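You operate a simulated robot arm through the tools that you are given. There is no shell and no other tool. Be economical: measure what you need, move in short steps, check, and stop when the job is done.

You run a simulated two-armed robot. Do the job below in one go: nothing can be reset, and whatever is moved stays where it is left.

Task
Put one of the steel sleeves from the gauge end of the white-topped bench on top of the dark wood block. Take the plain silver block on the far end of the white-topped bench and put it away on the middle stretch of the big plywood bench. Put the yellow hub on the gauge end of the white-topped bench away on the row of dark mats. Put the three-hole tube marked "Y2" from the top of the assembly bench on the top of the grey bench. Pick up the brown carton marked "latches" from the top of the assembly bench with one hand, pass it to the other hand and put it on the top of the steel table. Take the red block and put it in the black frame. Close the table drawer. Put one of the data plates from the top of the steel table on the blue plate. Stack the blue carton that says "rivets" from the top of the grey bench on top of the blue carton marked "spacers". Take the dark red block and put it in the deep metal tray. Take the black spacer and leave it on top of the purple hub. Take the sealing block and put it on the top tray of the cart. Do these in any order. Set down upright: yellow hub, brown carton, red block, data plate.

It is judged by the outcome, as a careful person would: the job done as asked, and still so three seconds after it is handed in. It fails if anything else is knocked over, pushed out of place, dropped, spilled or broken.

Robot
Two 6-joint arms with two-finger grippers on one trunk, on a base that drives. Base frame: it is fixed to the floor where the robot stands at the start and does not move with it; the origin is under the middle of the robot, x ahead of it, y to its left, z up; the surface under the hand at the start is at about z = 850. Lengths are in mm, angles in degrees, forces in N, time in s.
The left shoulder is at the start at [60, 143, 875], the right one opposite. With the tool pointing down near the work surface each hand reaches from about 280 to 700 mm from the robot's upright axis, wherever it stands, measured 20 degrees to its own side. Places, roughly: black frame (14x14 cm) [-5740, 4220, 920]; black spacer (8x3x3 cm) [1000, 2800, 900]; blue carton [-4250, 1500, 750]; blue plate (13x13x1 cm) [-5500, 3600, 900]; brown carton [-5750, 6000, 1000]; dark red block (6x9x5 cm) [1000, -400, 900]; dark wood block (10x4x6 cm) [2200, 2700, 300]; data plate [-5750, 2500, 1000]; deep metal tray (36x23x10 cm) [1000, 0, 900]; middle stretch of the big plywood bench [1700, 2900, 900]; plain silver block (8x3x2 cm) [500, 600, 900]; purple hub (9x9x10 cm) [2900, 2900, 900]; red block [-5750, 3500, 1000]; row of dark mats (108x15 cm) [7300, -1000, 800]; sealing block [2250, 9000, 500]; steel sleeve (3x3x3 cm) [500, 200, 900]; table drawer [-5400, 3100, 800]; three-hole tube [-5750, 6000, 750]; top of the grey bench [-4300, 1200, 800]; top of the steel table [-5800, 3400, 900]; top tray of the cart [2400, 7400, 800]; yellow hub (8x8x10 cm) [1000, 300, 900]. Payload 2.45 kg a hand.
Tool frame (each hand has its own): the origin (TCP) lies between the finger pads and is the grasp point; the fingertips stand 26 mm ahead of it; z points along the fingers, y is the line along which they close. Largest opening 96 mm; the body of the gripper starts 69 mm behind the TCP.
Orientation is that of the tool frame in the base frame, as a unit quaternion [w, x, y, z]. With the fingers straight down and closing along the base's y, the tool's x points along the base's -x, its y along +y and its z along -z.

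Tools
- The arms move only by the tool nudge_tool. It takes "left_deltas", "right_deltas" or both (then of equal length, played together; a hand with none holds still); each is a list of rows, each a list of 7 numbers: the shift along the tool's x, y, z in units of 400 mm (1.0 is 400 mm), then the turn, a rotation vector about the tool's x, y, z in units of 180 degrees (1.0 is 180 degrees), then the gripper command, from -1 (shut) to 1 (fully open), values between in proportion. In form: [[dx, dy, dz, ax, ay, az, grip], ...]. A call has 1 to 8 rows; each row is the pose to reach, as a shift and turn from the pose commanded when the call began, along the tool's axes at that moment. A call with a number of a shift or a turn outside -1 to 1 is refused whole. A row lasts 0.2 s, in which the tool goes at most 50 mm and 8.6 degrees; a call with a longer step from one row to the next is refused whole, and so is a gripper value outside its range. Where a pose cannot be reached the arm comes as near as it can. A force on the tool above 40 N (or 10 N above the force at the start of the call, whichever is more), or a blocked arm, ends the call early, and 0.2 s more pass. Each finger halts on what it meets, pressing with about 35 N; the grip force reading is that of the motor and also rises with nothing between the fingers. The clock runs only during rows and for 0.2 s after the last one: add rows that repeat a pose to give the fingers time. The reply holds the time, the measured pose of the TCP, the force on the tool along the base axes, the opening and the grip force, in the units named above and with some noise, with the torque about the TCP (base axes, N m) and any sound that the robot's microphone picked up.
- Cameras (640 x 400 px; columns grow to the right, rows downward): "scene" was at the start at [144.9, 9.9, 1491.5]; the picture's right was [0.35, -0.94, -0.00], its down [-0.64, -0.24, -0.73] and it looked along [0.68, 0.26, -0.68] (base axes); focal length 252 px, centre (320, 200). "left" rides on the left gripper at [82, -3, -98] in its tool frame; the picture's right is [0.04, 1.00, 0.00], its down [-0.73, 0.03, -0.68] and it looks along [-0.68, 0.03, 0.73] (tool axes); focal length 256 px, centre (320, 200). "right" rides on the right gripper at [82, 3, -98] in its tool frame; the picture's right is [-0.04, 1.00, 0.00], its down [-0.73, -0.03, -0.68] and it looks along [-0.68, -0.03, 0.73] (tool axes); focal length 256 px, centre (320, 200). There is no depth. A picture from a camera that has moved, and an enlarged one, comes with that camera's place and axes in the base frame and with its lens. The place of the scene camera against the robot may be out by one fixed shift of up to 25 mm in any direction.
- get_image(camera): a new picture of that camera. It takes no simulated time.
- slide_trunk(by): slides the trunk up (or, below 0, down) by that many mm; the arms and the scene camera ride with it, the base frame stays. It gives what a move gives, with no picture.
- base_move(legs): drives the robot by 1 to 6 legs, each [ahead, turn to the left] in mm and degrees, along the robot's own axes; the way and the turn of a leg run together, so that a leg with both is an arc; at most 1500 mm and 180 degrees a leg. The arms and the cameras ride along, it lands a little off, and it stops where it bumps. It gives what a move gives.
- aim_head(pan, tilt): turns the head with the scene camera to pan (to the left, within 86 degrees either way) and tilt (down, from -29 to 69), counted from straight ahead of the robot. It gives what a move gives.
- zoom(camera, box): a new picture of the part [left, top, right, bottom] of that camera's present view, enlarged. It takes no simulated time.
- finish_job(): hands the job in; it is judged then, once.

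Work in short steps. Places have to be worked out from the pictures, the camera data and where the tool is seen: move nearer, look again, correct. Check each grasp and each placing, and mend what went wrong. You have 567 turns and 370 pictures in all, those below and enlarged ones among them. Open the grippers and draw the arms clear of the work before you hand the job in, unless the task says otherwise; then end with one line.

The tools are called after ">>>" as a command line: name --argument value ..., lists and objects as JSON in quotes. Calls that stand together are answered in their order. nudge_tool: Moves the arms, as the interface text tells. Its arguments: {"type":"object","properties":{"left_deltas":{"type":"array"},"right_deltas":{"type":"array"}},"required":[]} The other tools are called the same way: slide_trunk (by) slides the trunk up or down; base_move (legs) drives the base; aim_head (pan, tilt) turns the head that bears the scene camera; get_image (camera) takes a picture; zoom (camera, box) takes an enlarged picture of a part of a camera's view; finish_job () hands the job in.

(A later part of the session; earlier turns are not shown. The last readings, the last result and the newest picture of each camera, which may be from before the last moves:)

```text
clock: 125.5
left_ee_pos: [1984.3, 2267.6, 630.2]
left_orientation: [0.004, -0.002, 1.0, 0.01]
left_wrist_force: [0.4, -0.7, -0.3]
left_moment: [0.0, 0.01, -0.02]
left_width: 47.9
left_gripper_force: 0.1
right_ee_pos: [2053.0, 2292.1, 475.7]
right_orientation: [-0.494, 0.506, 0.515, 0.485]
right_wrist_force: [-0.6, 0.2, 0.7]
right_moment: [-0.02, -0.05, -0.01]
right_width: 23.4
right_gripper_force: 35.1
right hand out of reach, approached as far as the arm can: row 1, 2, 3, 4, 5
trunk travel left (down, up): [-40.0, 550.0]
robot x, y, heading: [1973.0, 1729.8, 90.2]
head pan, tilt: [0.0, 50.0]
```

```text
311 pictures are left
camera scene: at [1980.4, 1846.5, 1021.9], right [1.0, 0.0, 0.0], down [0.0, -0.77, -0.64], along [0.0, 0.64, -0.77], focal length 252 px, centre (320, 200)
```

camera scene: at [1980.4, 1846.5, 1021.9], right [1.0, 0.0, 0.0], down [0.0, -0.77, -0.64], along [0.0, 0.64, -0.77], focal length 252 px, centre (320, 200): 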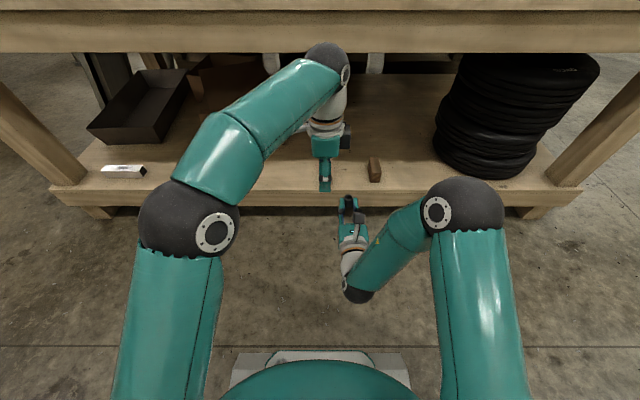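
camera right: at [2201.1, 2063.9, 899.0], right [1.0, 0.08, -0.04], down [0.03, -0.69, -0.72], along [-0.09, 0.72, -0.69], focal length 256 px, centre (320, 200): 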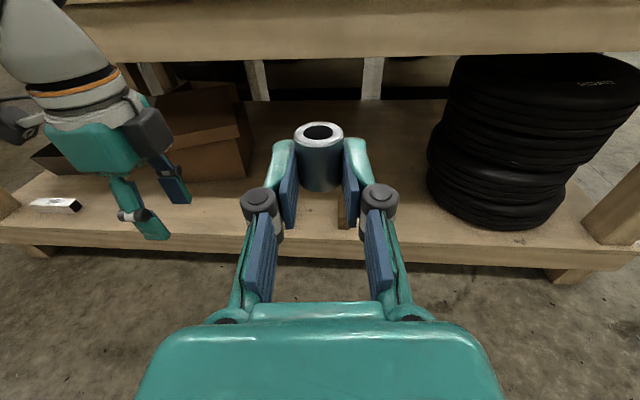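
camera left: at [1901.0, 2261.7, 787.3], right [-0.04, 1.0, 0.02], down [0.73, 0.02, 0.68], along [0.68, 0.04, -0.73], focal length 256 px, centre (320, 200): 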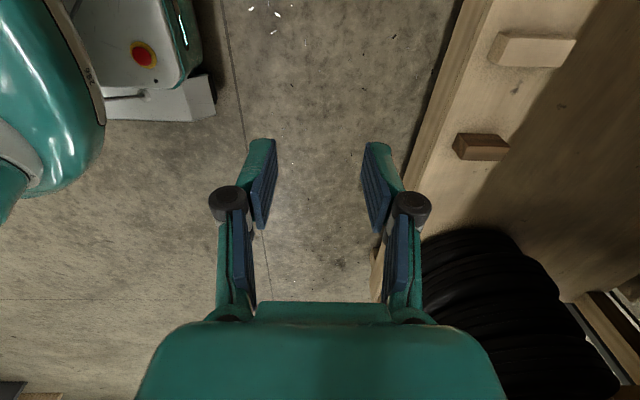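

A level hand at this low height is beyond the wrist's limits. New plan: stand the sleeve upright on the bench top near the edge (reachable with this hand pose at higher relative height), then regrasp it with a tilted hand suited to the low shelf. I bring the hand back and raise the trunk.

>>> slide_trunk --by 140

>>> nudge_tool --right_deltas '[[0.1, -0.02, -0.03, 0, 0, 0, -1], [0.2, -0.04, -0.06, 0, 0, 0, -1], [0.3, -0.06, -0.09, 0, 0, 0, -1], [0.4, -0.08, -0.12, 0, 0, 0, -1], [0.5, -0.1, -0.15, 0, 0, 0, -1], [0.6, -0.12, -0.18, 0, 0, 0, -1], [0.7, -0.14, -0.21, 0, 0, 0, -1], [0.8, -0.16, -0.24, 0, 0, 0, -1]]'

```text
clock: 127.2
left_ee_pos: [1984.2, 2267.3, 768.1]
left_orientation: [0.004, -0.002, 1.0, 0.01]
left_wrist_force: [-0.1, 0.6, -0.2]
left_moment: [-0.01, -0.01, 0.04]
left_width: 48.0
left_gripper_force: 0.1
right_ee_pos: [2052.4, 2292.5, 617.0]
right_orientation: [-0.492, 0.507, 0.514, 0.485]
right_wrist_force: [0.0, -0.3, -0.9]
right_moment: [-0.01, 0.0, 0.0]
right_width: 23.2
right_gripper_force: 35.1
trunk travel left (down, up): [-180.0, 410.0]
robot x, y, heading: [1976.1, 1731.4, 90.0]
head pan, tilt: [0.0, 50.0]
```

```text
clock: 128.4
left_ee_pos: [1980.4, 2266.9, 775.1]
left_orientation: [0.004, -0.003, 1.0, 0.012]
left_wrist_force: [0.2, -0.1, -0.8]
left_moment: [-0.02, -0.03, -0.01]
left_width: 48.2
left_gripper_force: 0.0
right_ee_pos: [2020.1, 2239.3, 799.9]
right_orientation: [-0.481, 0.515, 0.52, 0.482]
right_wrist_force: [-0.4, 0.2, -0.6]
right_moment: [0.03, 0.0, 0.01]
right_width: 23.3
right_gripper_force: 35.2
trunk travel left (down, up): [-180.0, 410.0]
robot x, y, heading: [1974.5, 1727.6, 89.9]
head pan, tilt: [0.0, 50.0]
stopped in row 5 (left hand): the force on the tool passed its limit at 55 N (the readings are from after the stop); the commanded pose is now the measured one
```

The hands touched lightly since commands count from the reached pose. I move the right hand away to the right and check.

>>> nudge_tool --right_deltas '[[0, 0.08, 0, 0, 0, 0, -1], [0, 0.18, 0, 0, 0, 0, -1], [0.04, 0.28, 0, 0, 0, 0, -1], [0.1, 0.38, 0, 0, 0, 0, -1]]'

>>> get_image --camera "right"

>>> get_image --camera "scene"

```text
clock: 129.4
left_ee_pos: [1980.8, 2268.7, 775.6]
left_orientation: [0.003, -0.004, 1.0, 0.012]
left_wrist_force: [-0.1, -0.3, 0.3]
left_moment: [0.02, 0.0, 0.01]
left_width: 47.8
left_gripper_force: 0.0
right_ee_pos: [2173.2, 2244.9, 841.8]
right_orientation: [-0.481, 0.515, 0.52, 0.483]
right_wrist_force: [-0.4, -0.2, -0.8]
right_moment: [-0.02, 0.01, 0.0]
right_width: 23.3
right_gripper_force: 35.1
trunk travel left (down, up): [-180.0, 410.0]
robot x, y, heading: [1973.9, 1726.6, 90.1]
head pan, tilt: [0.0, 50.0]
```

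```text
310 pictures are left
camera right: at [2176.0, 2153.3, 930.4], right [1.0, 0.0, -0.03], down [-0.02, -0.73, -0.68], along [-0.02, 0.68, -0.73], focal length 256 px, centre (320, 200)
```

right: 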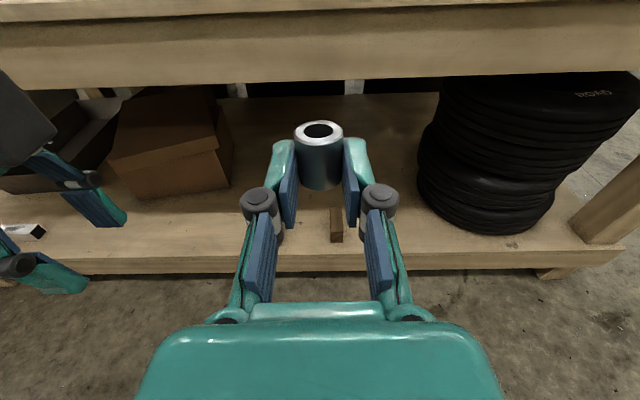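

```text
309 pictures are left
camera scene: at [1980.4, 1846.6, 1161.8], right [1.0, 0.0, 0.0], down [0.0, -0.77, -0.64], along [0.0, 0.64, -0.77], focal length 252 px, centre (320, 200)
```

scene: 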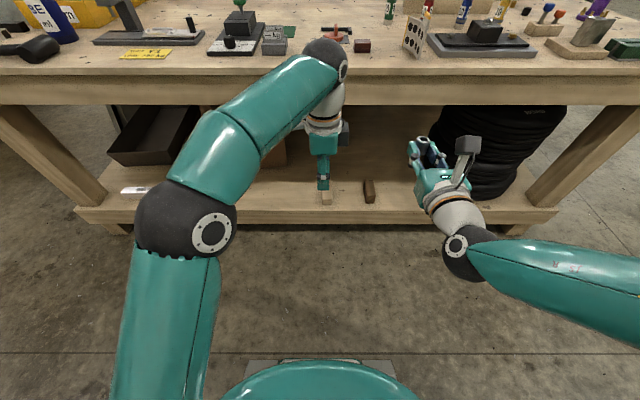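

With this arm configuration the level pose is reachable. I retract the left hand toward the body and test lowering the right hand further.

>>> nudge_tool --left_deltas '[[0.05, -0.1, 0, 0, 0, 0, 0], [0.1, -0.2, 0, 0, 0, 0, 0], [0.15, -0.3, 0, 0, 0, 0, 0], [0.2, -0.4, 0, 0, 0, 0, 0], [0.2, -0.5, 0, 0, 0, 0, 0]]' --right_deltas '[[-0.06, 0, 0, 0, 0, 0, -1], [-0.12, 0.02, 0.0, 0, 0, 0, -1], [-0.18, 0.03, 0.0, 0, 0, 0, -1], [-0.24, 0.04, 0.0, 0, 0, 0, -1], [-0.3, 0.05, 0.0, 0, 0, 0, -1]]'

```text
clock: 130.6
left_ee_pos: [1902.7, 2066.8, 767.8]
left_orientation: [0.005, -0.002, 1.0, 0.013]
left_wrist_force: [-0.5, 0.6, 0.4]
left_moment: [0.03, 0.02, -0.01]
left_width: 48.0
left_gripper_force: 0.1
right_ee_pos: [2143.6, 2248.3, 756.4]
right_orientation: [-0.473, 0.523, 0.517, 0.486]
right_wrist_force: [0.0, 0.9, -1.1]
right_moment: [-0.02, 0.0, 0.01]
right_width: 23.4
right_gripper_force: 34.6
right hand out of reach, approached as far as the arm can: row 2, 3, 4, 5
trunk travel left (down, up): [-180.0, 410.0]
robot x, y, heading: [1975.7, 1726.5, 89.9]
head pan, tilt: [0.0, 50.0]
```

Lowering is still limited, so I follow the regrasp plan: level the sleeve, raise the hand above the bench-top height, and then drive forward.

>>> nudge_tool --right_deltas '[[0.1, 0.01, 0, 0, 0.01, 0, -1], [0.2, 0.02, 0, 0, 0.02, 0, -1], [0.3, 0.03, 0, 0, 0.026, 0, -1], [0.4, 0.04, -0.02, 0, 0.026, 0, -1], [0.46, 0.04, -0.03, 0, 0.026, 0, -1]]'

>>> base_move --legs '[[270, 0]]'

>>> get_image --camera "right"

>>> get_image --camera "scene"

```text
clock: 131.8
left_ee_pos: [1902.4, 2067.5, 767.2]
left_orientation: [0.003, -0.004, 1.0, 0.013]
left_wrist_force: [0.5, 0.2, -0.4]
left_moment: [0.02, 0.03, -0.01]
left_width: 47.9
left_gripper_force: 0.3
right_ee_pos: [2155.3, 2249.0, 944.1]
right_orientation: [-0.502, 0.495, 0.5, 0.504]
right_wrist_force: [-0.3, 0.3, -0.4]
right_moment: [-0.01, -0.02, -0.01]
right_width: 23.4
right_gripper_force: 34.7
trunk travel left (down, up): [-180.0, 410.0]
robot x, y, heading: [1975.4, 1726.5, 89.8]
head pan, tilt: [0.0, 50.0]
```

```text
clock: 133.7
left_ee_pos: [1900.0, 2335.6, 768.4]
left_orientation: [0.003, -0.005, 1.0, 0.013]
left_wrist_force: [-1.1, -0.5, -0.1]
left_moment: [-0.02, 0.02, 0.0]
left_width: 47.7
left_gripper_force: 0.0
right_ee_pos: [2153.7, 2519.3, 941.4]
right_orientation: [-0.502, 0.495, 0.5, 0.503]
right_wrist_force: [-0.4, -1.0, -0.3]
right_moment: [-0.03, 0.02, 0.01]
right_width: 23.2
right_gripper_force: 35.4
trunk travel left (down, up): [-180.0, 410.0]
robot x, y, heading: [1973.0, 1996.7, 90.2]
head pan, tilt: [0.0, 50.0]
```

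```text
308 pictures are left
camera right: at [2157.5, 2419.8, 1022.5], right [1.0, 0.01, -0.03], down [-0.02, -0.67, -0.74], along [-0.03, 0.74, -0.67], focal length 256 px, centre (320, 200)
```

right: 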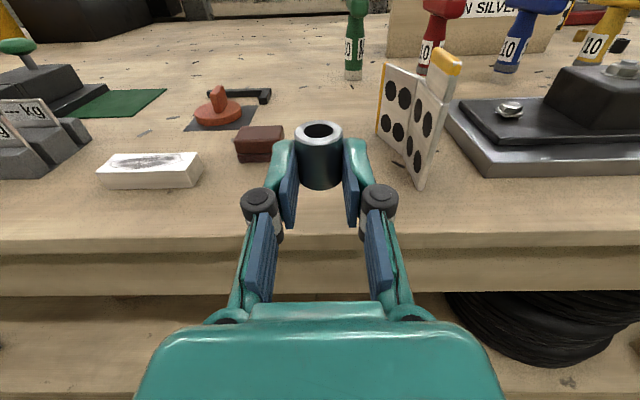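

```text
307 pictures are left
camera scene: at [1979.8, 2114.9, 1161.8], right [1.0, 0.0, 0.0], down [0.0, -0.77, -0.64], along [0.0, 0.64, -0.77], focal length 252 px, centre (320, 200)
```

scene: 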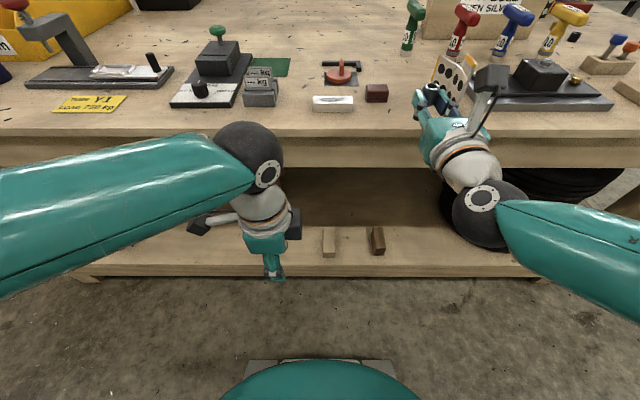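

The sleeve is vertical. I move it forward over the bench edge and lower until it touches.

>>> nudge_tool --right_deltas '[[0, 0, 0.1, 0, 0, 0, -1], [-0.05, 0, 0.1, 0, 0, 0, -1], [-0.1, 0, 0.1, 0, 0, 0, -1], [-0.11, 0, 0.1, 0, 0, 0, -1], [-0.118, 0, 0.1, 0, 0, 0, -1], [-0.126, 0, 0.1, 0, 0, 0, -1], [-0.134, 0, 0.1, 0, 0, 0, -1]]'

>>> get_image --camera "right"

```text
clock: 135.3
left_ee_pos: [1901.5, 2336.1, 769.1]
left_orientation: [0.003, -0.004, 1.0, 0.013]
left_wrist_force: [-0.1, 0.3, -0.7]
left_moment: [-0.03, 0.0, 0.05]
left_width: 47.9
left_gripper_force: 0.1
right_ee_pos: [2154.3, 2559.7, 893.1]
right_orientation: [0.504, -0.493, -0.499, -0.504]
right_wrist_force: [-1.2, 2.0, 7.0]
right_moment: [-0.09, 0.11, -0.04]
right_width: 23.3
right_gripper_force: 35.1
trunk travel left (down, up): [-180.0, 410.0]
robot x, y, heading: [1975.8, 1992.7, 90.2]
head pan, tilt: [0.0, 50.0]
```

```text
306 pictures are left
camera right: at [2157.2, 2459.6, 971.7], right [1.0, 0.01, -0.03], down [-0.02, -0.67, -0.74], along [-0.03, 0.74, -0.67], focal length 256 px, centre (320, 200)
```

right: 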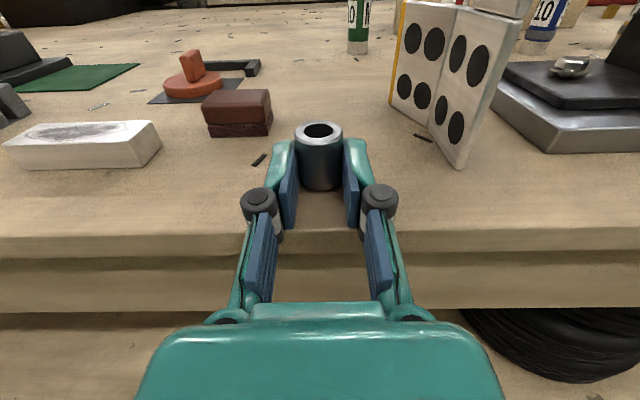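

Contact felt (7 N). Open and withdraw straight back.

>>> nudge_tool --right_deltas '[[0, 0, 0, 0, 0, 0, -0.3], [0, 0, 0, 0, 0, 0, 0.1], [0, 0, 0, 0, 0, 0, 0.1], [0, 0, -0.06, 0, 0, 0, 0.1], [0, 0, -0.14, 0, 0, 0, 0.1], [0, 0, -0.24, 0, 0, 0, 0.1]]'

>>> get_image --camera "right"

```text
clock: 136.7
left_ee_pos: [1901.2, 2334.6, 767.9]
left_orientation: [0.004, -0.005, 1.0, 0.013]
left_wrist_force: [-0.5, 0.4, -0.3]
left_moment: [-0.04, -0.04, 0.03]
left_width: 48.2
left_gripper_force: 0.0
right_ee_pos: [2153.4, 2465.0, 887.0]
right_orientation: [-0.502, 0.495, 0.501, 0.502]
right_wrist_force: [0.5, -0.3, 0.0]
right_moment: [-0.01, 0.04, 0.02]
right_width: 53.0
right_gripper_force: 0.0
trunk travel left (down, up): [-180.0, 410.0]
robot x, y, heading: [1972.6, 1996.5, 90.1]
head pan, tilt: [0.0, 50.0]
```

```text
305 pictures are left
camera right: at [2156.3, 2365.2, 967.2], right [1.0, 0.01, -0.03], down [-0.02, -0.67, -0.74], along [-0.03, 0.74, -0.67], focal length 256 px, centre (320, 200)
```

right: 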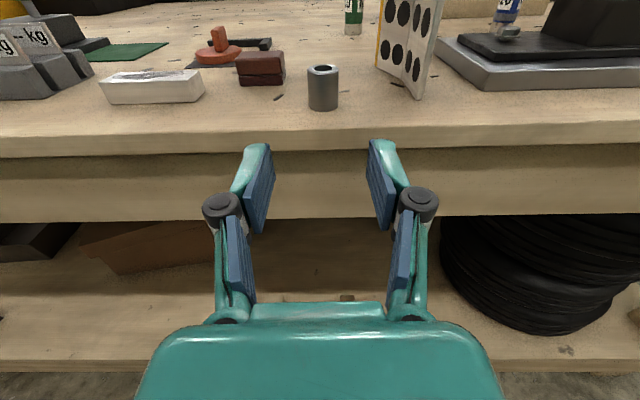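

The sleeve stands upright on the bench. I back up and roll the right hand over to a forward-tilted (50°) pose with the camera below.

>>> base_move --legs '[[-200, 0]]'

>>> nudge_tool --right_deltas '[[0, 0, 0, -0.0162, 0, 0.0447, 0.2], [0, 0, 0, -0.0325, 0, 0.0894, 0.2], [0, 0, 0, -0.0487, 0, 0.134, 0.2], [0, 0, 0, -0.065, 0, 0.1788, 0.2], [0, 0, 0, -0.0812, 0, 0.2235, 0.2], [0, 0, 0, -0.0975, 0, 0.2682, 0.2], [0, 0, 0, -0.1137, 0, 0.3129, 0.2]]'

>>> nudge_tool --right_deltas '[[0, 0, 0, -0.0162, 0, 0.0447, 0.2], [0, 0, 0, -0.0325, 0, 0.0894, 0.2], [0, 0, 0, -0.0487, 0, 0.134, 0.2], [0, 0, 0, -0.065, 0, 0.1788, 0.2], [0, 0, 0, -0.0812, 0, 0.2235, 0.2], [0, 0, 0, -0.0975, 0, 0.2682, 0.2], [0, 0, 0, -0.1137, 0, 0.3129, 0.2]]'

>>> nudge_tool --right_deltas '[[0, 0, 0, -0.0162, 0, 0.0447, 0.2], [0, 0, 0, -0.0325, 0, 0.0894, 0.2], [0, 0, 0, -0.0487, 0, 0.134, 0.2], [0, 0, 0, -0.065, 0, 0.1788, 0.2], [0, 0, 0, -0.0812, 0, 0.2235, 0.2], [0, 0, 0, -0.0975, 0, 0.2682, 0.2], [0, 0, 0, -0.1137, 0, 0.3129, 0.2]]'

```text
clock: 138.4
left_ee_pos: [1899.9, 2130.8, 769.0]
left_orientation: [0.004, -0.005, 1.0, 0.013]
left_wrist_force: [-0.1, 0.3, 0.2]
left_moment: [-0.03, -0.05, 0.02]
left_width: 48.1
left_gripper_force: 0.0
right_ee_pos: [2154.0, 2261.7, 888.9]
right_orientation: [-0.503, 0.494, 0.5, 0.503]
right_wrist_force: [-0.1, -0.2, 0.5]
right_moment: [0.03, 0.01, 0.03]
right_width: 53.0
right_gripper_force: 0.0
trunk travel left (down, up): [-180.0, 410.0]
robot x, y, heading: [1975.0, 1794.3, 90.3]
head pan, tilt: [0.0, 50.0]
```

```text
clock: 140.0
left_ee_pos: [1901.4, 2131.9, 769.5]
left_orientation: [0.003, -0.006, 1.0, 0.013]
left_wrist_force: [-0.1, 0.6, 0.0]
left_moment: [0.04, -0.01, 0.0]
left_width: 47.8
left_gripper_force: 0.0
right_ee_pos: [2152.5, 2261.6, 888.4]
right_orientation: [-0.587, 0.749, 0.115, 0.284]
right_wrist_force: [0.4, -0.1, 0.0]
right_moment: [0.0, 0.02, 0.01]
right_width: 57.5
right_gripper_force: 0.0
trunk travel left (down, up): [-180.0, 410.0]
robot x, y, heading: [1975.4, 1795.4, 90.3]
head pan, tilt: [0.0, 50.0]
```

```text
clock: 141.6
left_ee_pos: [1901.5, 2133.1, 768.3]
left_orientation: [0.003, -0.006, 1.0, 0.013]
left_wrist_force: [-0.2, 0.6, -0.5]
left_moment: [0.02, -0.01, 0.01]
left_width: 47.9
left_gripper_force: 0.1
right_ee_pos: [2153.1, 2262.6, 889.6]
right_orientation: [-0.515, 0.803, -0.3, -0.011]
right_wrist_force: [0.9, 0.0, 0.6]
right_moment: [0.02, 0.02, -0.04]
right_width: 57.5
right_gripper_force: 0.0
trunk travel left (down, up): [-180.0, 410.0]
robot x, y, heading: [1974.4, 1796.1, 90.4]
head pan, tilt: [0.0, 50.0]
```

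```text
clock: 143.2
left_ee_pos: [1900.6, 2131.5, 769.6]
left_orientation: [0.004, -0.006, 1.0, 0.013]
left_wrist_force: [-0.5, -1.2, 0.6]
left_moment: [0.0, -0.02, 0.03]
left_width: 48.3
left_gripper_force: 0.1
right_ee_pos: [2153.0, 2261.4, 888.6]
right_orientation: [-0.304, 0.643, -0.635, -0.301]
right_wrist_force: [0.4, -0.1, 0.2]
right_moment: [-0.02, -0.02, -0.01]
right_width: 57.6
right_gripper_force: 0.0
trunk travel left (down, up): [-180.0, 410.0]
robot x, y, heading: [1971.4, 1794.7, 90.2]
head pan, tilt: [0.0, 50.0]
```

>>> get_image --camera "right"

```text
304 pictures are left
camera right: at [2150.8, 2134.1, 887.2], right [-1.0, 0.02, 0.02], down [0.02, -0.06, 1.0], along [0.02, 1.0, 0.06], focal length 256 px, centre (320, 200)
```

right: 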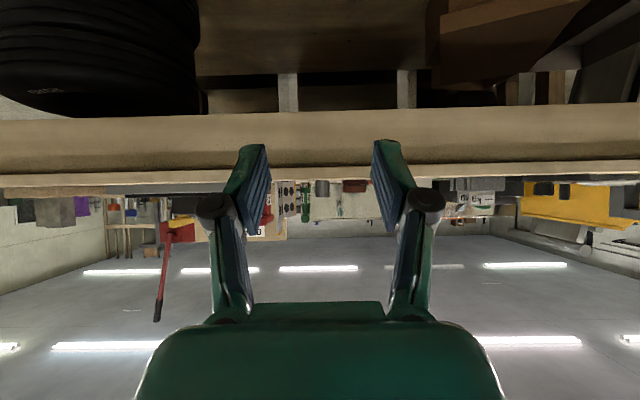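

The sleeve is seen at x≈2154 as expected. Raise the hand slightly, then drive forward to it.

>>> nudge_tool --right_deltas '[[-0.054, 0, -0.045, 0, 0, 0, 0.2], [-0.108, 0, -0.089, 0, 0, 0, 0.2]]'

>>> base_move --legs '[[254, 0]]'

>>> get_image --camera "right"

```text
clock: 143.8
left_ee_pos: [1901.2, 2131.8, 769.4]
left_orientation: [0.004, -0.006, 1.0, 0.012]
left_wrist_force: [-0.3, -0.2, 0.0]
left_moment: [0.01, 0.01, 0.03]
left_width: 47.7
left_gripper_force: 0.2
right_ee_pos: [2150.5, 2263.1, 944.7]
right_orientation: [-0.304, 0.643, -0.635, -0.301]
right_wrist_force: [-0.1, -0.1, 0.5]
right_moment: [-0.01, 0.03, -0.01]
right_width: 57.4
right_gripper_force: 0.0
trunk travel left (down, up): [-180.0, 410.0]
robot x, y, heading: [1974.4, 1794.7, 90.3]
head pan, tilt: [0.0, 50.0]
```

```text
clock: 145.6
left_ee_pos: [1900.7, 2389.9, 768.4]
left_orientation: [0.003, -0.003, 1.0, 0.013]
left_wrist_force: [0.5, 0.8, -0.2]
left_moment: [0.01, -0.02, -0.03]
left_width: 48.0
left_gripper_force: 0.1
right_ee_pos: [2151.4, 2521.8, 945.5]
right_orientation: [-0.305, 0.643, -0.635, -0.301]
right_wrist_force: [0.2, 0.0, 0.2]
right_moment: [-0.02, -0.02, 0.04]
right_width: 57.5
right_gripper_force: 0.0
trunk travel left (down, up): [-180.0, 410.0]
robot x, y, heading: [1976.6, 2052.8, 90.0]
head pan, tilt: [0.0, 50.0]
```

```text
303 pictures are left
camera right: at [2149.4, 2393.6, 943.3], right [-1.0, 0.02, 0.02], down [0.02, -0.06, 1.0], along [0.02, 1.0, 0.06], focal length 256 px, centre (320, 200)
```

right: 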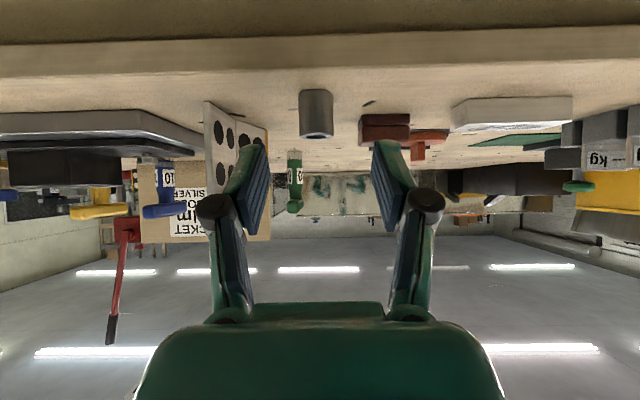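

>>> nudge_tool --right_deltas '[[0.006, -0.003, 0.07, 0, 0, 0, 0.2], [0.0125, -0.005, 0.136, 0, 0, 0, 0.2], [0.0125, -0.005, 0.136, 0, 0, 0, -0.4], [0.0125, -0.005, 0.136, 0, 0, 0, -1], [0.0125, -0.005, 0.136, 0, 0, 0, -1], [0.0125, -0.005, 0.136, 0, 0, 0, -1]]'

>>> get_image --camera "right"

```text
clock: 147.0
left_ee_pos: [1900.5, 2392.1, 768.9]
left_orientation: [0.004, -0.004, 1.0, 0.013]
left_wrist_force: [-0.7, -0.3, -0.1]
left_moment: [0.03, 0.0, 0.0]
left_width: 48.1
left_gripper_force: 0.1
right_ee_pos: [2154.0, 2559.1, 907.8]
right_orientation: [-0.305, 0.643, -0.635, -0.301]
right_wrist_force: [0.3, 1.3, 0.7]
right_moment: [0.03, 0.0, -0.02]
right_width: 23.8
right_gripper_force: 34.8
trunk travel left (down, up): [-180.0, 410.0]
robot x, y, heading: [1972.9, 2053.6, 90.2]
head pan, tilt: [0.0, 50.0]
```

```text
302 pictures are left
camera right: at [2151.5, 2430.9, 906.5], right [-1.0, 0.02, 0.02], down [0.02, -0.06, 1.0], along [0.02, 1.0, 0.06], focal length 256 px, centre (320, 200)
```

right: 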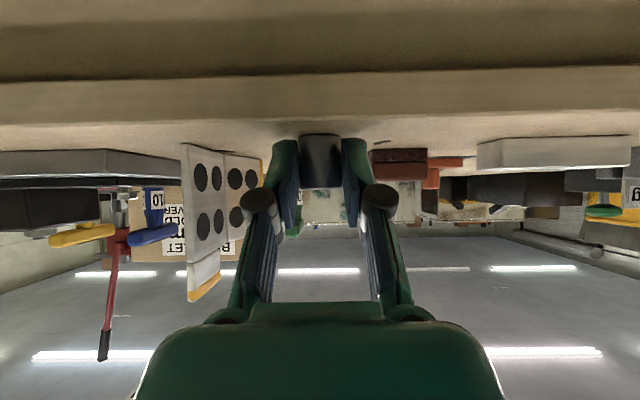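

Gripped. Lift slowly and check.

>>> nudge_tool --right_deltas '[[-0.015, 0, -0.012, 0, 0, 0, -1], [-0.035, 0, -0.029, 0, 0, 0, -1], [-0.058, 0, -0.047, 0, 0, 0, -1], [-0.1, 0, -0.082, 0, 0, 0, -1]]'

>>> get_image --camera "right"

```text
clock: 148.0
left_ee_pos: [1900.9, 2390.8, 769.2]
left_orientation: [0.004, -0.004, 1.0, 0.013]
left_wrist_force: [-0.2, -0.1, 0.1]
left_moment: [0.01, -0.01, -0.02]
left_width: 48.2
left_gripper_force: 0.1
right_ee_pos: [2152.6, 2560.1, 959.0]
right_orientation: [-0.305, 0.643, -0.636, -0.3]
right_wrist_force: [1.4, -1.0, -1.0]
right_moment: [0.02, 0.0, 0.02]
right_width: 23.7
right_gripper_force: 35.2
trunk travel left (down, up): [-180.0, 410.0]
robot x, y, heading: [1970.7, 2053.3, 89.9]
head pan, tilt: [0.0, 50.0]
```

```text
301 pictures are left
camera right: at [2150.2, 2432.0, 957.4], right [-1.0, 0.02, 0.02], down [0.02, -0.06, 1.0], along [0.02, 1.0, 0.06], focal length 256 px, centre (320, 200)
```

right: 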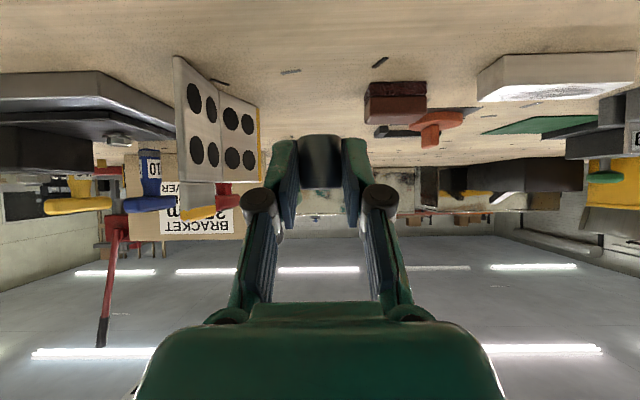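

Held. I back away, lower the trunk fully, bring the hand down in front of the shelf, and retract the left hand a bit more.

>>> base_move --legs '[[-330, 0]]'

>>> slide_trunk --by -170

>>> nudge_tool --left_deltas '[[0, -0.03, 0, 0, 0, 0, 0], [0, -0.06, 0, 0, 0, 0, 0], [0, -0.09, 0, 0, 0, 0, 0], [0, -0.11, 0, 0, 0, 0, 0], [0, -0.11, 0, 0, 0, 0, 0], [0, -0.11, 0, 0, 0, 0, 0], [0, -0.11, 0, 0, 0, 0, 0], [0, -0.11, 0, 0, 0, 0, 0]]' --right_deltas '[[0.08, -0.02, 0.066, 0, 0, 0, -1], [0.16, -0.04, 0.132, 0, 0, 0, -1], [0.24, -0.06, 0.198, 0, 0, 0, -1], [0.32, -0.08, 0.264, 0, 0, 0, -1], [0.4, -0.1, 0.33, 0, 0, 0, -1], [0.48, -0.12, 0.396, 0, 0, 0, -1], [0.56, -0.14, 0.462, 0, 0, 0, -1], [0.64, -0.15, 0.53, 0, 0, 0, -1]]'

```text
clock: 150.3
left_ee_pos: [1904.0, 2052.4, 769.2]
left_orientation: [0.004, -0.001, 1.0, 0.013]
left_wrist_force: [-0.2, -0.2, 0.2]
left_moment: [0.01, 0.02, 0.02]
left_width: 47.9
left_gripper_force: 0.0
right_ee_pos: [2156.0, 2219.4, 959.6]
right_orientation: [-0.306, 0.64, -0.638, -0.299]
right_wrist_force: [-0.3, 0.9, -0.5]
right_moment: [-0.03, 0.0, 0.02]
right_width: 23.6
right_gripper_force: 35.1
trunk travel left (down, up): [-180.0, 410.0]
robot x, y, heading: [1972.9, 1712.5, 89.8]
head pan, tilt: [0.0, 50.0]
```

```text
clock: 152.2
left_ee_pos: [1902.4, 2052.0, 599.9]
left_orientation: [0.003, -0.001, 1.0, 0.013]
left_wrist_force: [1.2, 0.2, -0.2]
left_moment: [-0.02, 0.02, 0.02]
left_width: 48.1
left_gripper_force: 0.1
right_ee_pos: [2155.2, 2218.6, 789.8]
right_orientation: [-0.306, 0.64, -0.638, -0.3]
right_wrist_force: [-0.7, -0.1, 0.0]
right_moment: [-0.02, -0.03, 0.0]
right_width: 23.5
right_gripper_force: 35.1
trunk travel left (down, up): [-10.0, 580.0]
robot x, y, heading: [1973.1, 1714.6, 89.5]
head pan, tilt: [0.0, 50.0]
```

```text
clock: 154.0
left_ee_pos: [1903.4, 2008.1, 598.6]
left_orientation: [0.003, -0.001, 1.0, 0.013]
left_wrist_force: [-0.1, -1.1, 0.6]
left_moment: [0.01, -0.02, 0.05]
left_width: 48.1
left_gripper_force: 0.1
right_ee_pos: [2218.5, 2218.1, 457.4]
right_orientation: [-0.307, 0.64, -0.638, -0.3]
right_wrist_force: [0.3, 0.2, -0.7]
right_moment: [-0.05, 0.01, -0.04]
right_width: 23.7
right_gripper_force: 35.1
trunk travel left (down, up): [-10.0, 580.0]
robot x, y, heading: [1972.9, 1711.5, 89.9]
head pan, tilt: [0.0, 50.0]
```

>>> nudge_tool --right_deltas '[[0.04, 0.003, 0.06, 0, 0, 0, -1], [0.08, 0.007, 0.12, 0, 0, 0, -1], [0.11, 0.01, 0.18, 0, 0, 0, -1], [0.14, 0.01, 0.243, 0, 0, 0, -1]]'

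>>> base_move --legs '[[200, 0]]'

>>> get_image --camera "right"

>>> get_image --camera "scene"

```text
clock: 155.0
left_ee_pos: [1903.3, 2007.2, 597.2]
left_orientation: [0.004, 0.0, 1.0, 0.013]
left_wrist_force: [-0.8, -0.7, 0.0]
left_moment: [0.02, 0.02, -0.01]
left_width: 48.1
left_gripper_force: 0.0
right_ee_pos: [2194.2, 2267.6, 365.5]
right_orientation: [0.309, -0.638, 0.643, 0.29]
right_wrist_force: [0.2, 0.1, -0.7]
right_moment: [0.0, 0.03, 0.02]
right_width: 23.5
right_gripper_force: 34.9
right hand out of reach, approached as far as the arm can: row 2, 3, 4
trunk travel left (down, up): [-10.0, 580.0]
robot x, y, heading: [1975.5, 1715.9, 89.6]
head pan, tilt: [0.0, 50.0]
```

```text
clock: 156.6
left_ee_pos: [1904.3, 2212.7, 598.6]
left_orientation: [0.004, -0.001, 1.0, 0.013]
left_wrist_force: [-0.6, -0.1, 0.6]
left_moment: [0.0, -0.01, -0.01]
left_width: 48.0
left_gripper_force: 0.0
right_ee_pos: [2195.2, 2471.5, 365.9]
right_orientation: [0.308, -0.639, 0.642, 0.29]
right_wrist_force: [-0.5, -0.8, -1.5]
right_moment: [-0.01, 0.01, 0.0]
right_width: 23.5
right_gripper_force: 35.2
trunk travel left (down, up): [-10.0, 580.0]
robot x, y, heading: [1972.9, 1914.3, 89.7]
head pan, tilt: [0.0, 50.0]
```

```text
300 pictures are left
camera right: at [2191.2, 2344.3, 365.1], right [-1.0, 0.04, 0.01], down [0.01, -0.05, 1.0], along [0.04, 1.0, 0.05], focal length 256 px, centre (320, 200)
```

right: 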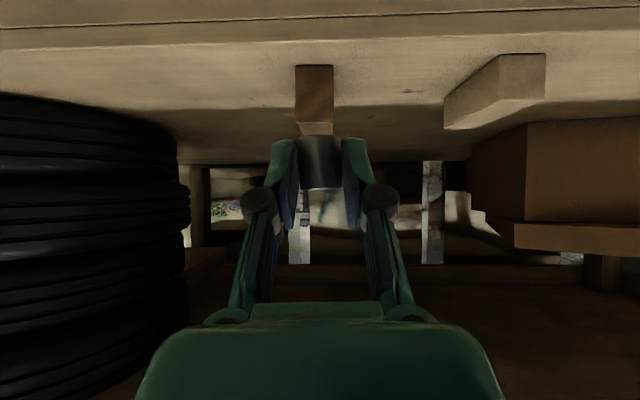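

```text
299 pictures are left
camera scene: at [1981.5, 2034.8, 991.9], right [1.0, 0.0, 0.0], down [0.0, -0.77, -0.64], along [0.0, 0.64, -0.77], focal length 252 px, centre (320, 200)
```

scene: 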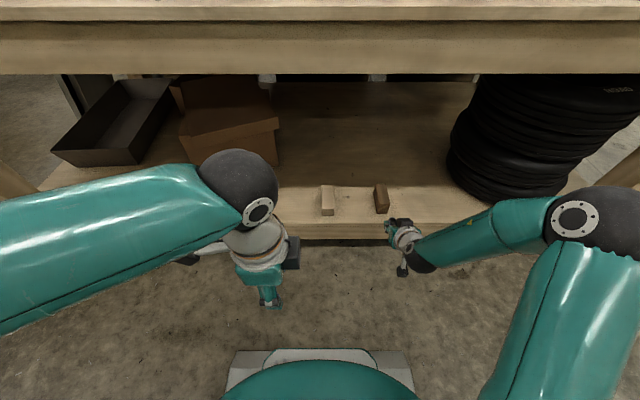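

The hand meets a limit near z=366 here. I test whether reaching farther forward and more to the left allows it lower.

>>> nudge_tool --right_deltas '[[-0.05, 0.05, 0.08, 0, 0, 0, -1], [-0.1, 0.1, 0.16, 0, 0, 0, -1], [-0.13, 0.15, 0.2, 0, 0, 0, -1], [-0.1, 0.15, 0.24, 0, 0, 0, -1]]'

```text
clock: 157.6
left_ee_pos: [1902.4, 2211.7, 600.3]
left_orientation: [0.003, -0.001, 1.0, 0.013]
left_wrist_force: [0.5, -0.1, 0.0]
left_moment: [-0.01, 0.0, -0.03]
left_width: 48.0
left_gripper_force: 0.0
right_ee_pos: [2137.5, 2571.7, 332.6]
right_orientation: [0.309, -0.639, 0.642, 0.29]
right_wrist_force: [-1.0, -0.2, -0.4]
right_moment: [-0.03, 0.04, -0.01]
right_width: 23.8
right_gripper_force: 34.9
trunk travel left (down, up): [-10.0, 580.0]
robot x, y, heading: [1974.8, 1919.7, 90.0]
head pan, tilt: [0.0, 50.0]
```

Reaching farther out works. Now test moving right to the block's x at this extension and 15 mm lower.

>>> nudge_tool --right_deltas '[[0, -0.06, 0, 0, 0, 0, -1], [0, -0.12, 0, 0, 0, 0, -1], [0, -0.19, 0, 0, 0, 0, -1], [0.015, -0.19, 0.012, 0, 0, 0, -1], [0.03, -0.19, 0.024, 0, 0, 0, -1]]'

>>> get_image --camera "right"

```text
clock: 158.8
left_ee_pos: [1903.5, 2211.4, 599.2]
left_orientation: [0.004, -0.001, 1.0, 0.013]
left_wrist_force: [0.8, -0.1, 0.0]
left_moment: [0.0, 0.02, 0.0]
left_width: 48.0
left_gripper_force: 0.0
right_ee_pos: [2214.7, 2571.7, 319.7]
right_orientation: [0.309, -0.639, 0.642, 0.289]
right_wrist_force: [-0.5, -0.7, -0.4]
right_moment: [-0.02, 0.01, -0.02]
right_width: 23.6
right_gripper_force: 35.3
trunk travel left (down, up): [-10.0, 580.0]
robot x, y, heading: [1976.7, 1916.4, 89.8]
head pan, tilt: [0.0, 50.0]
```

```text
298 pictures are left
camera right: at [2209.8, 2443.5, 319.2], right [-1.0, 0.04, 0.01], down [0.01, -0.05, 1.0], along [0.04, 1.0, 0.05], focal length 256 px, centre (320, 200)
```

right: 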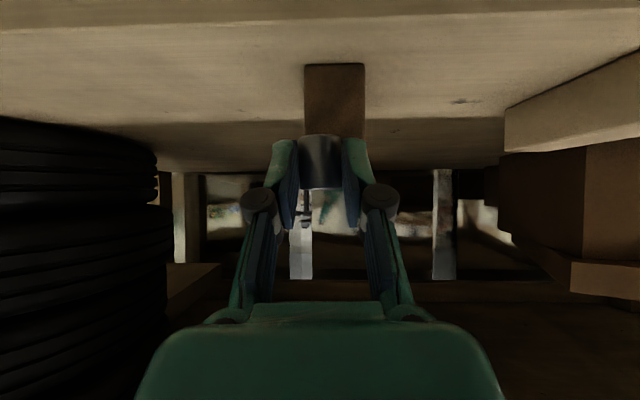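

The block's centreline is x≈2207. I raise slightly, centre, then drive forward 72 mm.

>>> nudge_tool --right_deltas '[[-0.025, 0.018, -0.02, 0, 0, 0, -1], [-0.03, 0.018, -0.024, 0, 0, 0, -1]]'

>>> base_move --legs '[[72, 0]]'

>>> get_image --camera "right"

>>> zoom --camera "scene" --box '[300, 100, 500, 225]'

```text
clock: 159.4
left_ee_pos: [1903.7, 2211.5, 599.7]
left_orientation: [0.004, -0.002, 1.0, 0.013]
left_wrist_force: [-0.1, 0.0, 0.7]
left_moment: [0.0, -0.02, 0.01]
left_width: 47.8
left_gripper_force: 0.0
right_ee_pos: [2207.2, 2571.4, 335.8]
right_orientation: [0.307, -0.64, 0.642, 0.29]
right_wrist_force: [0.6, -0.3, -1.1]
right_moment: [-0.02, 0.0, -0.02]
right_width: 23.7
right_gripper_force: 34.9
trunk travel left (down, up): [-10.0, 580.0]
robot x, y, heading: [1976.2, 1919.5, 90.0]
head pan, tilt: [0.0, 50.0]
```

```text
clock: 160.5
left_ee_pos: [1904.6, 2285.6, 598.4]
left_orientation: [0.003, 0.001, 1.0, 0.013]
left_wrist_force: [0.4, -0.6, -0.4]
left_moment: [-0.02, -0.01, 0.04]
left_width: 47.9
left_gripper_force: 0.0
right_ee_pos: [2208.0, 2644.3, 335.5]
right_orientation: [0.308, -0.639, 0.642, 0.29]
right_wrist_force: [0.2, 0.1, -0.1]
right_moment: [-0.06, 0.0, 0.0]
right_width: 24.0
right_gripper_force: 34.6
trunk travel left (down, up): [-10.0, 580.0]
robot x, y, heading: [1974.2, 1990.5, 89.8]
head pan, tilt: [0.0, 50.0]
```

```text
297 pictures are left
camera right: at [2203.2, 2516.5, 335.3], right [-1.0, 0.04, 0.01], down [0.01, -0.05, 1.0], along [0.04, 1.0, 0.05], focal length 256 px, centre (320, 200)
```

right: 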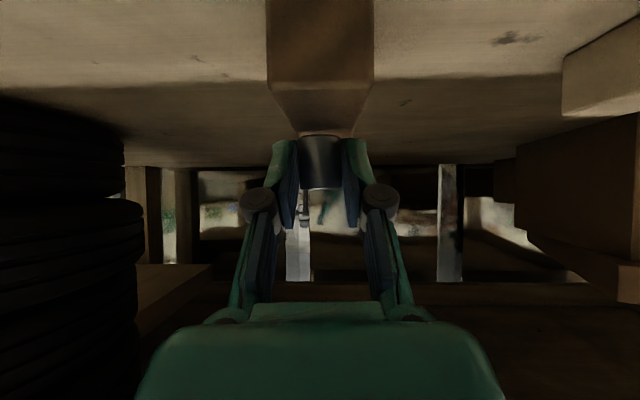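

```text
3.20 times, centred on (400, 162) of scene
camera zoom: at [1981.9, 2108.0, 991.9], right [1.0, 0.0, 0.0], down [0.0, -0.77, -0.64], along [0.0, 0.64, -0.77], focal length 806 px, centre (64, 320)
```

zoom: 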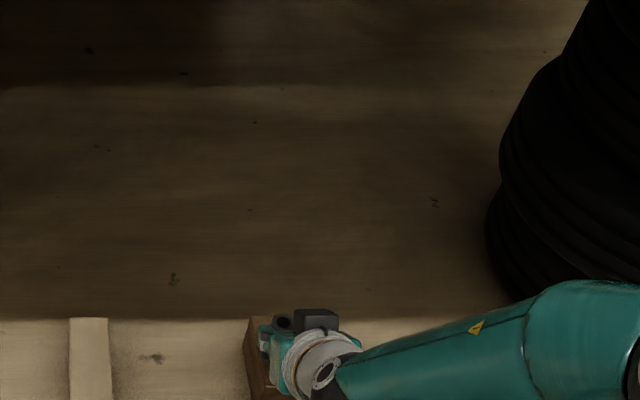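

The sleeve is over the block. I lower in small steps until contact.

>>> nudge_tool --right_deltas '[[0.0116, 0, 0.0095, 0, 0, 0, -1], [0.0193, 0, 0.0158, 0, 0, 0, -1], [0.0232, 0, 0.019, 0, 0, 0, -1]]'

```text
clock: 161.3
left_ee_pos: [1903.1, 2284.8, 600.4]
left_orientation: [0.004, 0.001, 1.0, 0.014]
left_wrist_force: [1.1, -0.8, -0.4]
left_moment: [-0.02, -0.03, 0.0]
left_width: 47.9
left_gripper_force: 0.1
right_ee_pos: [2207.9, 2645.7, 327.0]
right_orientation: [0.312, -0.638, 0.641, 0.293]
right_wrist_force: [-2.0, -3.6, 16.2]
right_moment: [0.19, 0.18, 0.08]
right_width: 23.9
right_gripper_force: 34.7
trunk travel left (down, up): [-10.0, 580.0]
robot x, y, heading: [1975.1, 1993.0, 89.6]
head pan, tilt: [0.0, 50.0]
```

Contact at z≈327. Relieve a little, open gently, and withdraw backwards/up.

>>> nudge_tool --right_deltas '[[-0.012, 0, -0.0095, 0, 0, 0, -1], [-0.012, 0, -0.0095, 0, 0, 0, -0.4], [-0.012, 0, -0.0095, 0, 0, 0, 0.1], [-0.012, 0, -0.0095, 0, 0, 0, 0.1], [-0.012, 0, -0.07, 0, 0, 0, 0.1], [-0.012, 0, -0.15, 0, 0, 0, 0.1], [-0.012, 0, -0.25, 0, 0, 0, 0.1]]'

>>> get_image --camera "right"

```text
clock: 162.9
left_ee_pos: [1904.5, 2284.9, 599.7]
left_orientation: [0.005, 0.0, 1.0, 0.014]
left_wrist_force: [0.2, 0.0, 0.1]
left_moment: [-0.02, 0.0, -0.02]
left_width: 47.7
left_gripper_force: 0.0
right_ee_pos: [2207.2, 2571.2, 391.7]
right_orientation: [0.307, -0.64, 0.642, 0.29]
right_wrist_force: [0.4, 0.5, 0.3]
right_moment: [0.04, 0.02, -0.03]
right_width: 52.9
right_gripper_force: 0.1
trunk travel left (down, up): [-10.0, 580.0]
robot x, y, heading: [1971.5, 1989.2, 89.8]
head pan, tilt: [0.0, 50.0]
```

```text
295 pictures are left
camera right: at [2201.8, 2442.9, 390.8], right [-1.0, 0.04, 0.01], down [0.01, -0.05, 1.0], along [0.04, 1.0, 0.05], focal length 256 px, centre (320, 200)
```

right: 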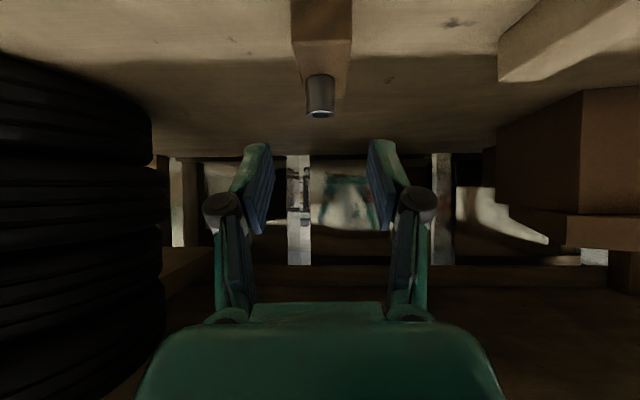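

The sleeve stands on the dark wood block. Back off, raise the trunk, and bring the right hand to pointing down.

>>> base_move --legs '[[-320, 0]]'

>>> slide_trunk --by 400

>>> nudge_tool --right_deltas '[[0, 0, 0, 0, 0.047, 0, 0.5], [0, 0, 0, 0, 0.094, 0, 1], [0, 0, 0, 0, 0.141, 0, 1], [0, 0, 0, 0, 0.188, 0, 1], [0, 0, 0, 0, 0.235, 0, 1], [0, 0, 0, 0, 0.282, 0, 1]]'

>>> slide_trunk --by 90

>>> base_move --legs '[[0, 45], [0, 45]]'

```text
clock: 165.0
left_ee_pos: [1903.2, 1963.6, 599.5]
left_orientation: [0.004, -0.001, 1.0, 0.013]
left_wrist_force: [0.4, 0.1, 0.2]
left_moment: [-0.03, -0.01, -0.04]
left_width: 47.9
left_gripper_force: 0.1
right_ee_pos: [2204.4, 2248.3, 391.5]
right_orientation: [0.307, -0.64, 0.642, 0.289]
right_wrist_force: [0.5, 0.4, -0.2]
right_moment: [0.05, -0.01, -0.01]
right_width: 53.0
right_gripper_force: 0.0
trunk travel left (down, up): [-10.0, 580.0]
robot x, y, heading: [1976.1, 1668.7, 89.9]
head pan, tilt: [0.0, 50.0]
```

```text
clock: 168.8
left_ee_pos: [1902.3, 1963.1, 1000.1]
left_orientation: [0.004, -0.001, 1.0, 0.013]
left_wrist_force: [-0.2, -0.1, -0.3]
left_moment: [-0.01, -0.01, 0.0]
left_width: 48.1
left_gripper_force: 0.0
right_ee_pos: [2205.7, 2249.3, 790.8]
right_orientation: [0.308, -0.639, 0.642, 0.29]
right_wrist_force: [0.0, 0.0, -0.1]
right_moment: [0.03, 0.0, 0.03]
right_width: 52.7
right_gripper_force: 0.0
trunk travel left (down, up): [-410.0, 180.0]
robot x, y, heading: [1974.6, 1666.8, 89.8]
head pan, tilt: [0.0, 50.0]
```

```text
clock: 170.2
left_ee_pos: [1902.8, 1963.2, 999.9]
left_orientation: [0.004, -0.001, 1.0, 0.013]
left_wrist_force: [0.0, 0.2, -0.1]
left_moment: [0.03, 0.02, 0.01]
left_width: 48.2
left_gripper_force: 0.0
right_ee_pos: [2204.1, 2249.8, 792.0]
right_orientation: [0.002, -0.702, 0.712, -0.011]
right_wrist_force: [0.1, -0.6, 0.7]
right_moment: [-0.02, 0.0, -0.03]
right_width: 95.7
right_gripper_force: 0.1
trunk travel left (down, up): [-410.0, 180.0]
robot x, y, heading: [1973.4, 1668.7, 89.6]
head pan, tilt: [0.0, 50.0]
```

```text
clock: 171.5
left_ee_pos: [1902.2, 1963.1, 1089.9]
left_orientation: [0.003, -0.001, 1.0, 0.014]
left_wrist_force: [-0.2, 0.3, 0.4]
left_moment: [0.02, 0.0, 0.02]
left_width: 47.9
left_gripper_force: 0.0
right_ee_pos: [2205.2, 2249.7, 880.5]
right_orientation: [0.004, -0.703, 0.711, -0.012]
right_wrist_force: [-0.3, 0.0, 0.0]
right_moment: [-0.01, 0.02, 0.03]
right_width: 96.1
right_gripper_force: 0.1
trunk travel left (down, up): [-500.0, 90.0]
robot x, y, heading: [1970.5, 1664.9, 90.0]
head pan, tilt: [0.0, 50.0]
```

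```text
clock: 175.8
left_ee_pos: [1665.4, 1685.0, 1090.3]
left_orientation: [-0.004, -0.597, 0.802, 0.014]
left_wrist_force: [-1.0, -0.1, 0.3]
left_moment: [0.0, 0.0, -0.02]
left_width: 48.1
left_gripper_force: 0.0
right_ee_pos: [1477.8, 2058.6, 882.4]
right_orientation: [-0.01, 0.989, -0.151, 0.008]
right_wrist_force: [-0.3, 0.0, 0.1]
right_moment: [0.05, 0.02, 0.03]
right_width: 95.8
right_gripper_force: 0.0
trunk travel left (down, up): [-500.0, 90.0]
robot x, y, heading: [1988.5, 1720.5, 164.9]
head pan, tilt: [0.0, 50.0]
stopped in leg 2: the robot was blocked; the commanded pose is now the measured one
```

Turning more than ~75° per call trips the check; I'll use smaller turns. I raise the right hand and drive to the left end of the bench.

>>> nudge_tool --right_deltas '[[0, 0, -0.1, 0, 0, 0, 1], [0, 0, -0.2, 0, 0, 0, 1], [0, 0, -0.3, 0, 0, 0, 1], [0, 0, -0.4, 0, 0, 0, 1], [0, 0, -0.5, 0, 0, 0, 1], [0, 0, -0.6, 0, 0, 0, 1]]'

>>> base_move --legs '[[860, 0], [0, -50]]'

>>> base_move --legs '[[0, -25]]'

>>> get_image --camera "scene"

```text
clock: 177.2
left_ee_pos: [1666.3, 1687.0, 1091.8]
left_orientation: [-0.004, -0.598, 0.802, 0.012]
left_wrist_force: [-0.1, 0.5, 0.4]
left_moment: [0.02, 0.01, -0.02]
left_width: 47.7
left_gripper_force: 0.0
right_ee_pos: [1472.7, 2054.0, 1123.4]
right_orientation: [-0.01, 0.988, -0.152, 0.009]
right_wrist_force: [0.8, 0.9, 0.3]
right_moment: [0.01, 0.01, 0.01]
right_width: 95.9
right_gripper_force: 0.1
trunk travel left (down, up): [-500.0, 90.0]
robot x, y, heading: [1987.4, 1717.9, 165.0]
head pan, tilt: [0.0, 50.0]
```

```text
clock: 184.3
left_ee_pos: [933.9, 2163.1, 1090.3]
left_orientation: [0.0, -0.207, 0.978, 0.014]
left_wrist_force: [-0.7, 0.2, 0.6]
left_moment: [0.0, -0.02, 0.0]
left_width: 47.7
left_gripper_force: 0.1
right_ee_pos: [1089.4, 2547.7, 1123.6]
right_orientation: [-0.005, 0.833, -0.553, 0.011]
right_wrist_force: [0.1, -0.2, -0.7]
right_moment: [0.0, 0.0, 0.02]
right_width: 96.0
right_gripper_force: 0.0
trunk travel left (down, up): [-500.0, 90.0]
robot x, y, heading: [1137.5, 1923.9, 115.5]
head pan, tilt: [0.0, 50.0]
```

```text
clock: 186.1
left_ee_pos: [1056.2, 2227.7, 1091.2]
left_orientation: [0.003, 0.014, 1.0, 0.013]
left_wrist_force: [0.1, 0.3, -0.6]
left_moment: [0.02, 0.0, 0.0]
left_width: 48.3
left_gripper_force: 0.0
right_ee_pos: [1359.5, 2507.4, 1123.3]
right_orientation: [0.002, -0.693, 0.721, -0.013]
right_wrist_force: [0.4, 1.0, 0.7]
right_moment: [0.0, 0.02, 0.0]
right_width: 96.0
right_gripper_force: 0.0
trunk travel left (down, up): [-500.0, 90.0]
robot x, y, heading: [1118.0, 1924.9, 90.7]
head pan, tilt: [0.0, 50.0]
```

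```text
294 pictures are left
camera scene: at [1121.1, 2042.9, 1481.8], right [1.0, 0.01, 0.0], down [0.01, -0.77, -0.64], along [-0.01, 0.64, -0.77], focal length 252 px, centre (320, 200)
```

scene: 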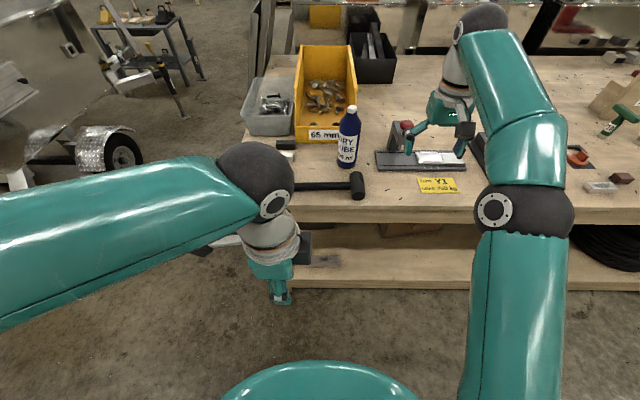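

The black spacer is near [987,2790]. I drive closer and look with the left camera.

>>> base_move --legs '[[255, 0]]'

>>> nudge_tool --left_deltas '[[0.02, 0.1, 0, 0, 0, 0, 0.4], [0.04, 0.2, 0, 0, 0, 0, 0.4], [0.06, 0.3, 0, 0, 0, 0, 0.4], [0.08, 0.4, 0, 0, 0, 0, 0.4], [0.1, 0.5, 0, 0, 0, 0, 0.4], [0.12, 0.6, 0, 0, 0, 0, 0.4]]'

>>> get_image --camera "left"

```text
clock: 187.9
left_ee_pos: [1054.2, 2481.3, 1090.9]
left_orientation: [0.005, 0.013, 1.0, 0.014]
left_wrist_force: [-0.2, 0.2, 0.6]
left_moment: [-0.02, 0.0, 0.0]
left_width: 48.1
left_gripper_force: 0.0
right_ee_pos: [1358.6, 2761.3, 1122.9]
right_orientation: [0.001, -0.691, 0.722, -0.013]
right_wrist_force: [-1.0, 1.3, 1.2]
right_moment: [-0.03, 0.0, 0.0]
right_width: 96.2
right_gripper_force: 0.1
trunk travel left (down, up): [-500.0, 90.0]
robot x, y, heading: [1113.0, 2175.4, 90.5]
head pan, tilt: [0.0, 50.0]
```

```text
clock: 189.3
left_ee_pos: [1014.3, 2719.8, 1096.5]
left_orientation: [0.005, 0.014, 1.0, 0.012]
left_wrist_force: [-0.1, 1.6, 0.7]
left_moment: [-0.05, -0.01, 0.0]
left_width: 67.2
left_gripper_force: 0.2
right_ee_pos: [1358.5, 2760.8, 1123.5]
right_orientation: [0.002, -0.692, 0.722, -0.013]
right_wrist_force: [-0.7, 0.5, 0.5]
right_moment: [-0.03, 0.03, 0.02]
right_width: 95.5
right_gripper_force: 0.0
trunk travel left (down, up): [-500.0, 90.0]
robot x, y, heading: [1113.1, 2171.9, 90.3]
head pan, tilt: [0.0, 50.0]
```

```text
293 pictures are left
camera left: at [930.9, 2716.8, 1194.0], right [-0.01, 1.0, 0.02], down [0.73, -0.01, 0.69], along [0.69, 0.03, -0.73], focal length 256 px, centre (320, 200)
```

left: 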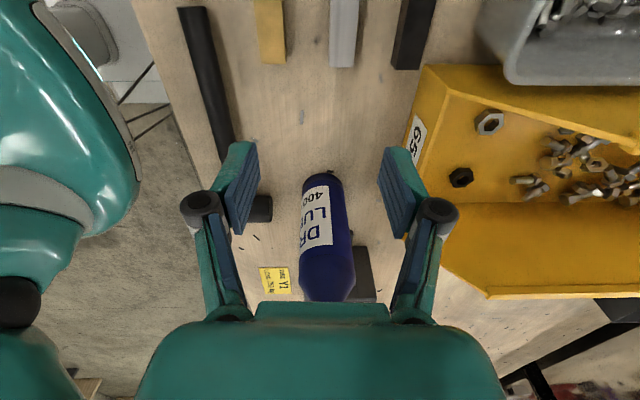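

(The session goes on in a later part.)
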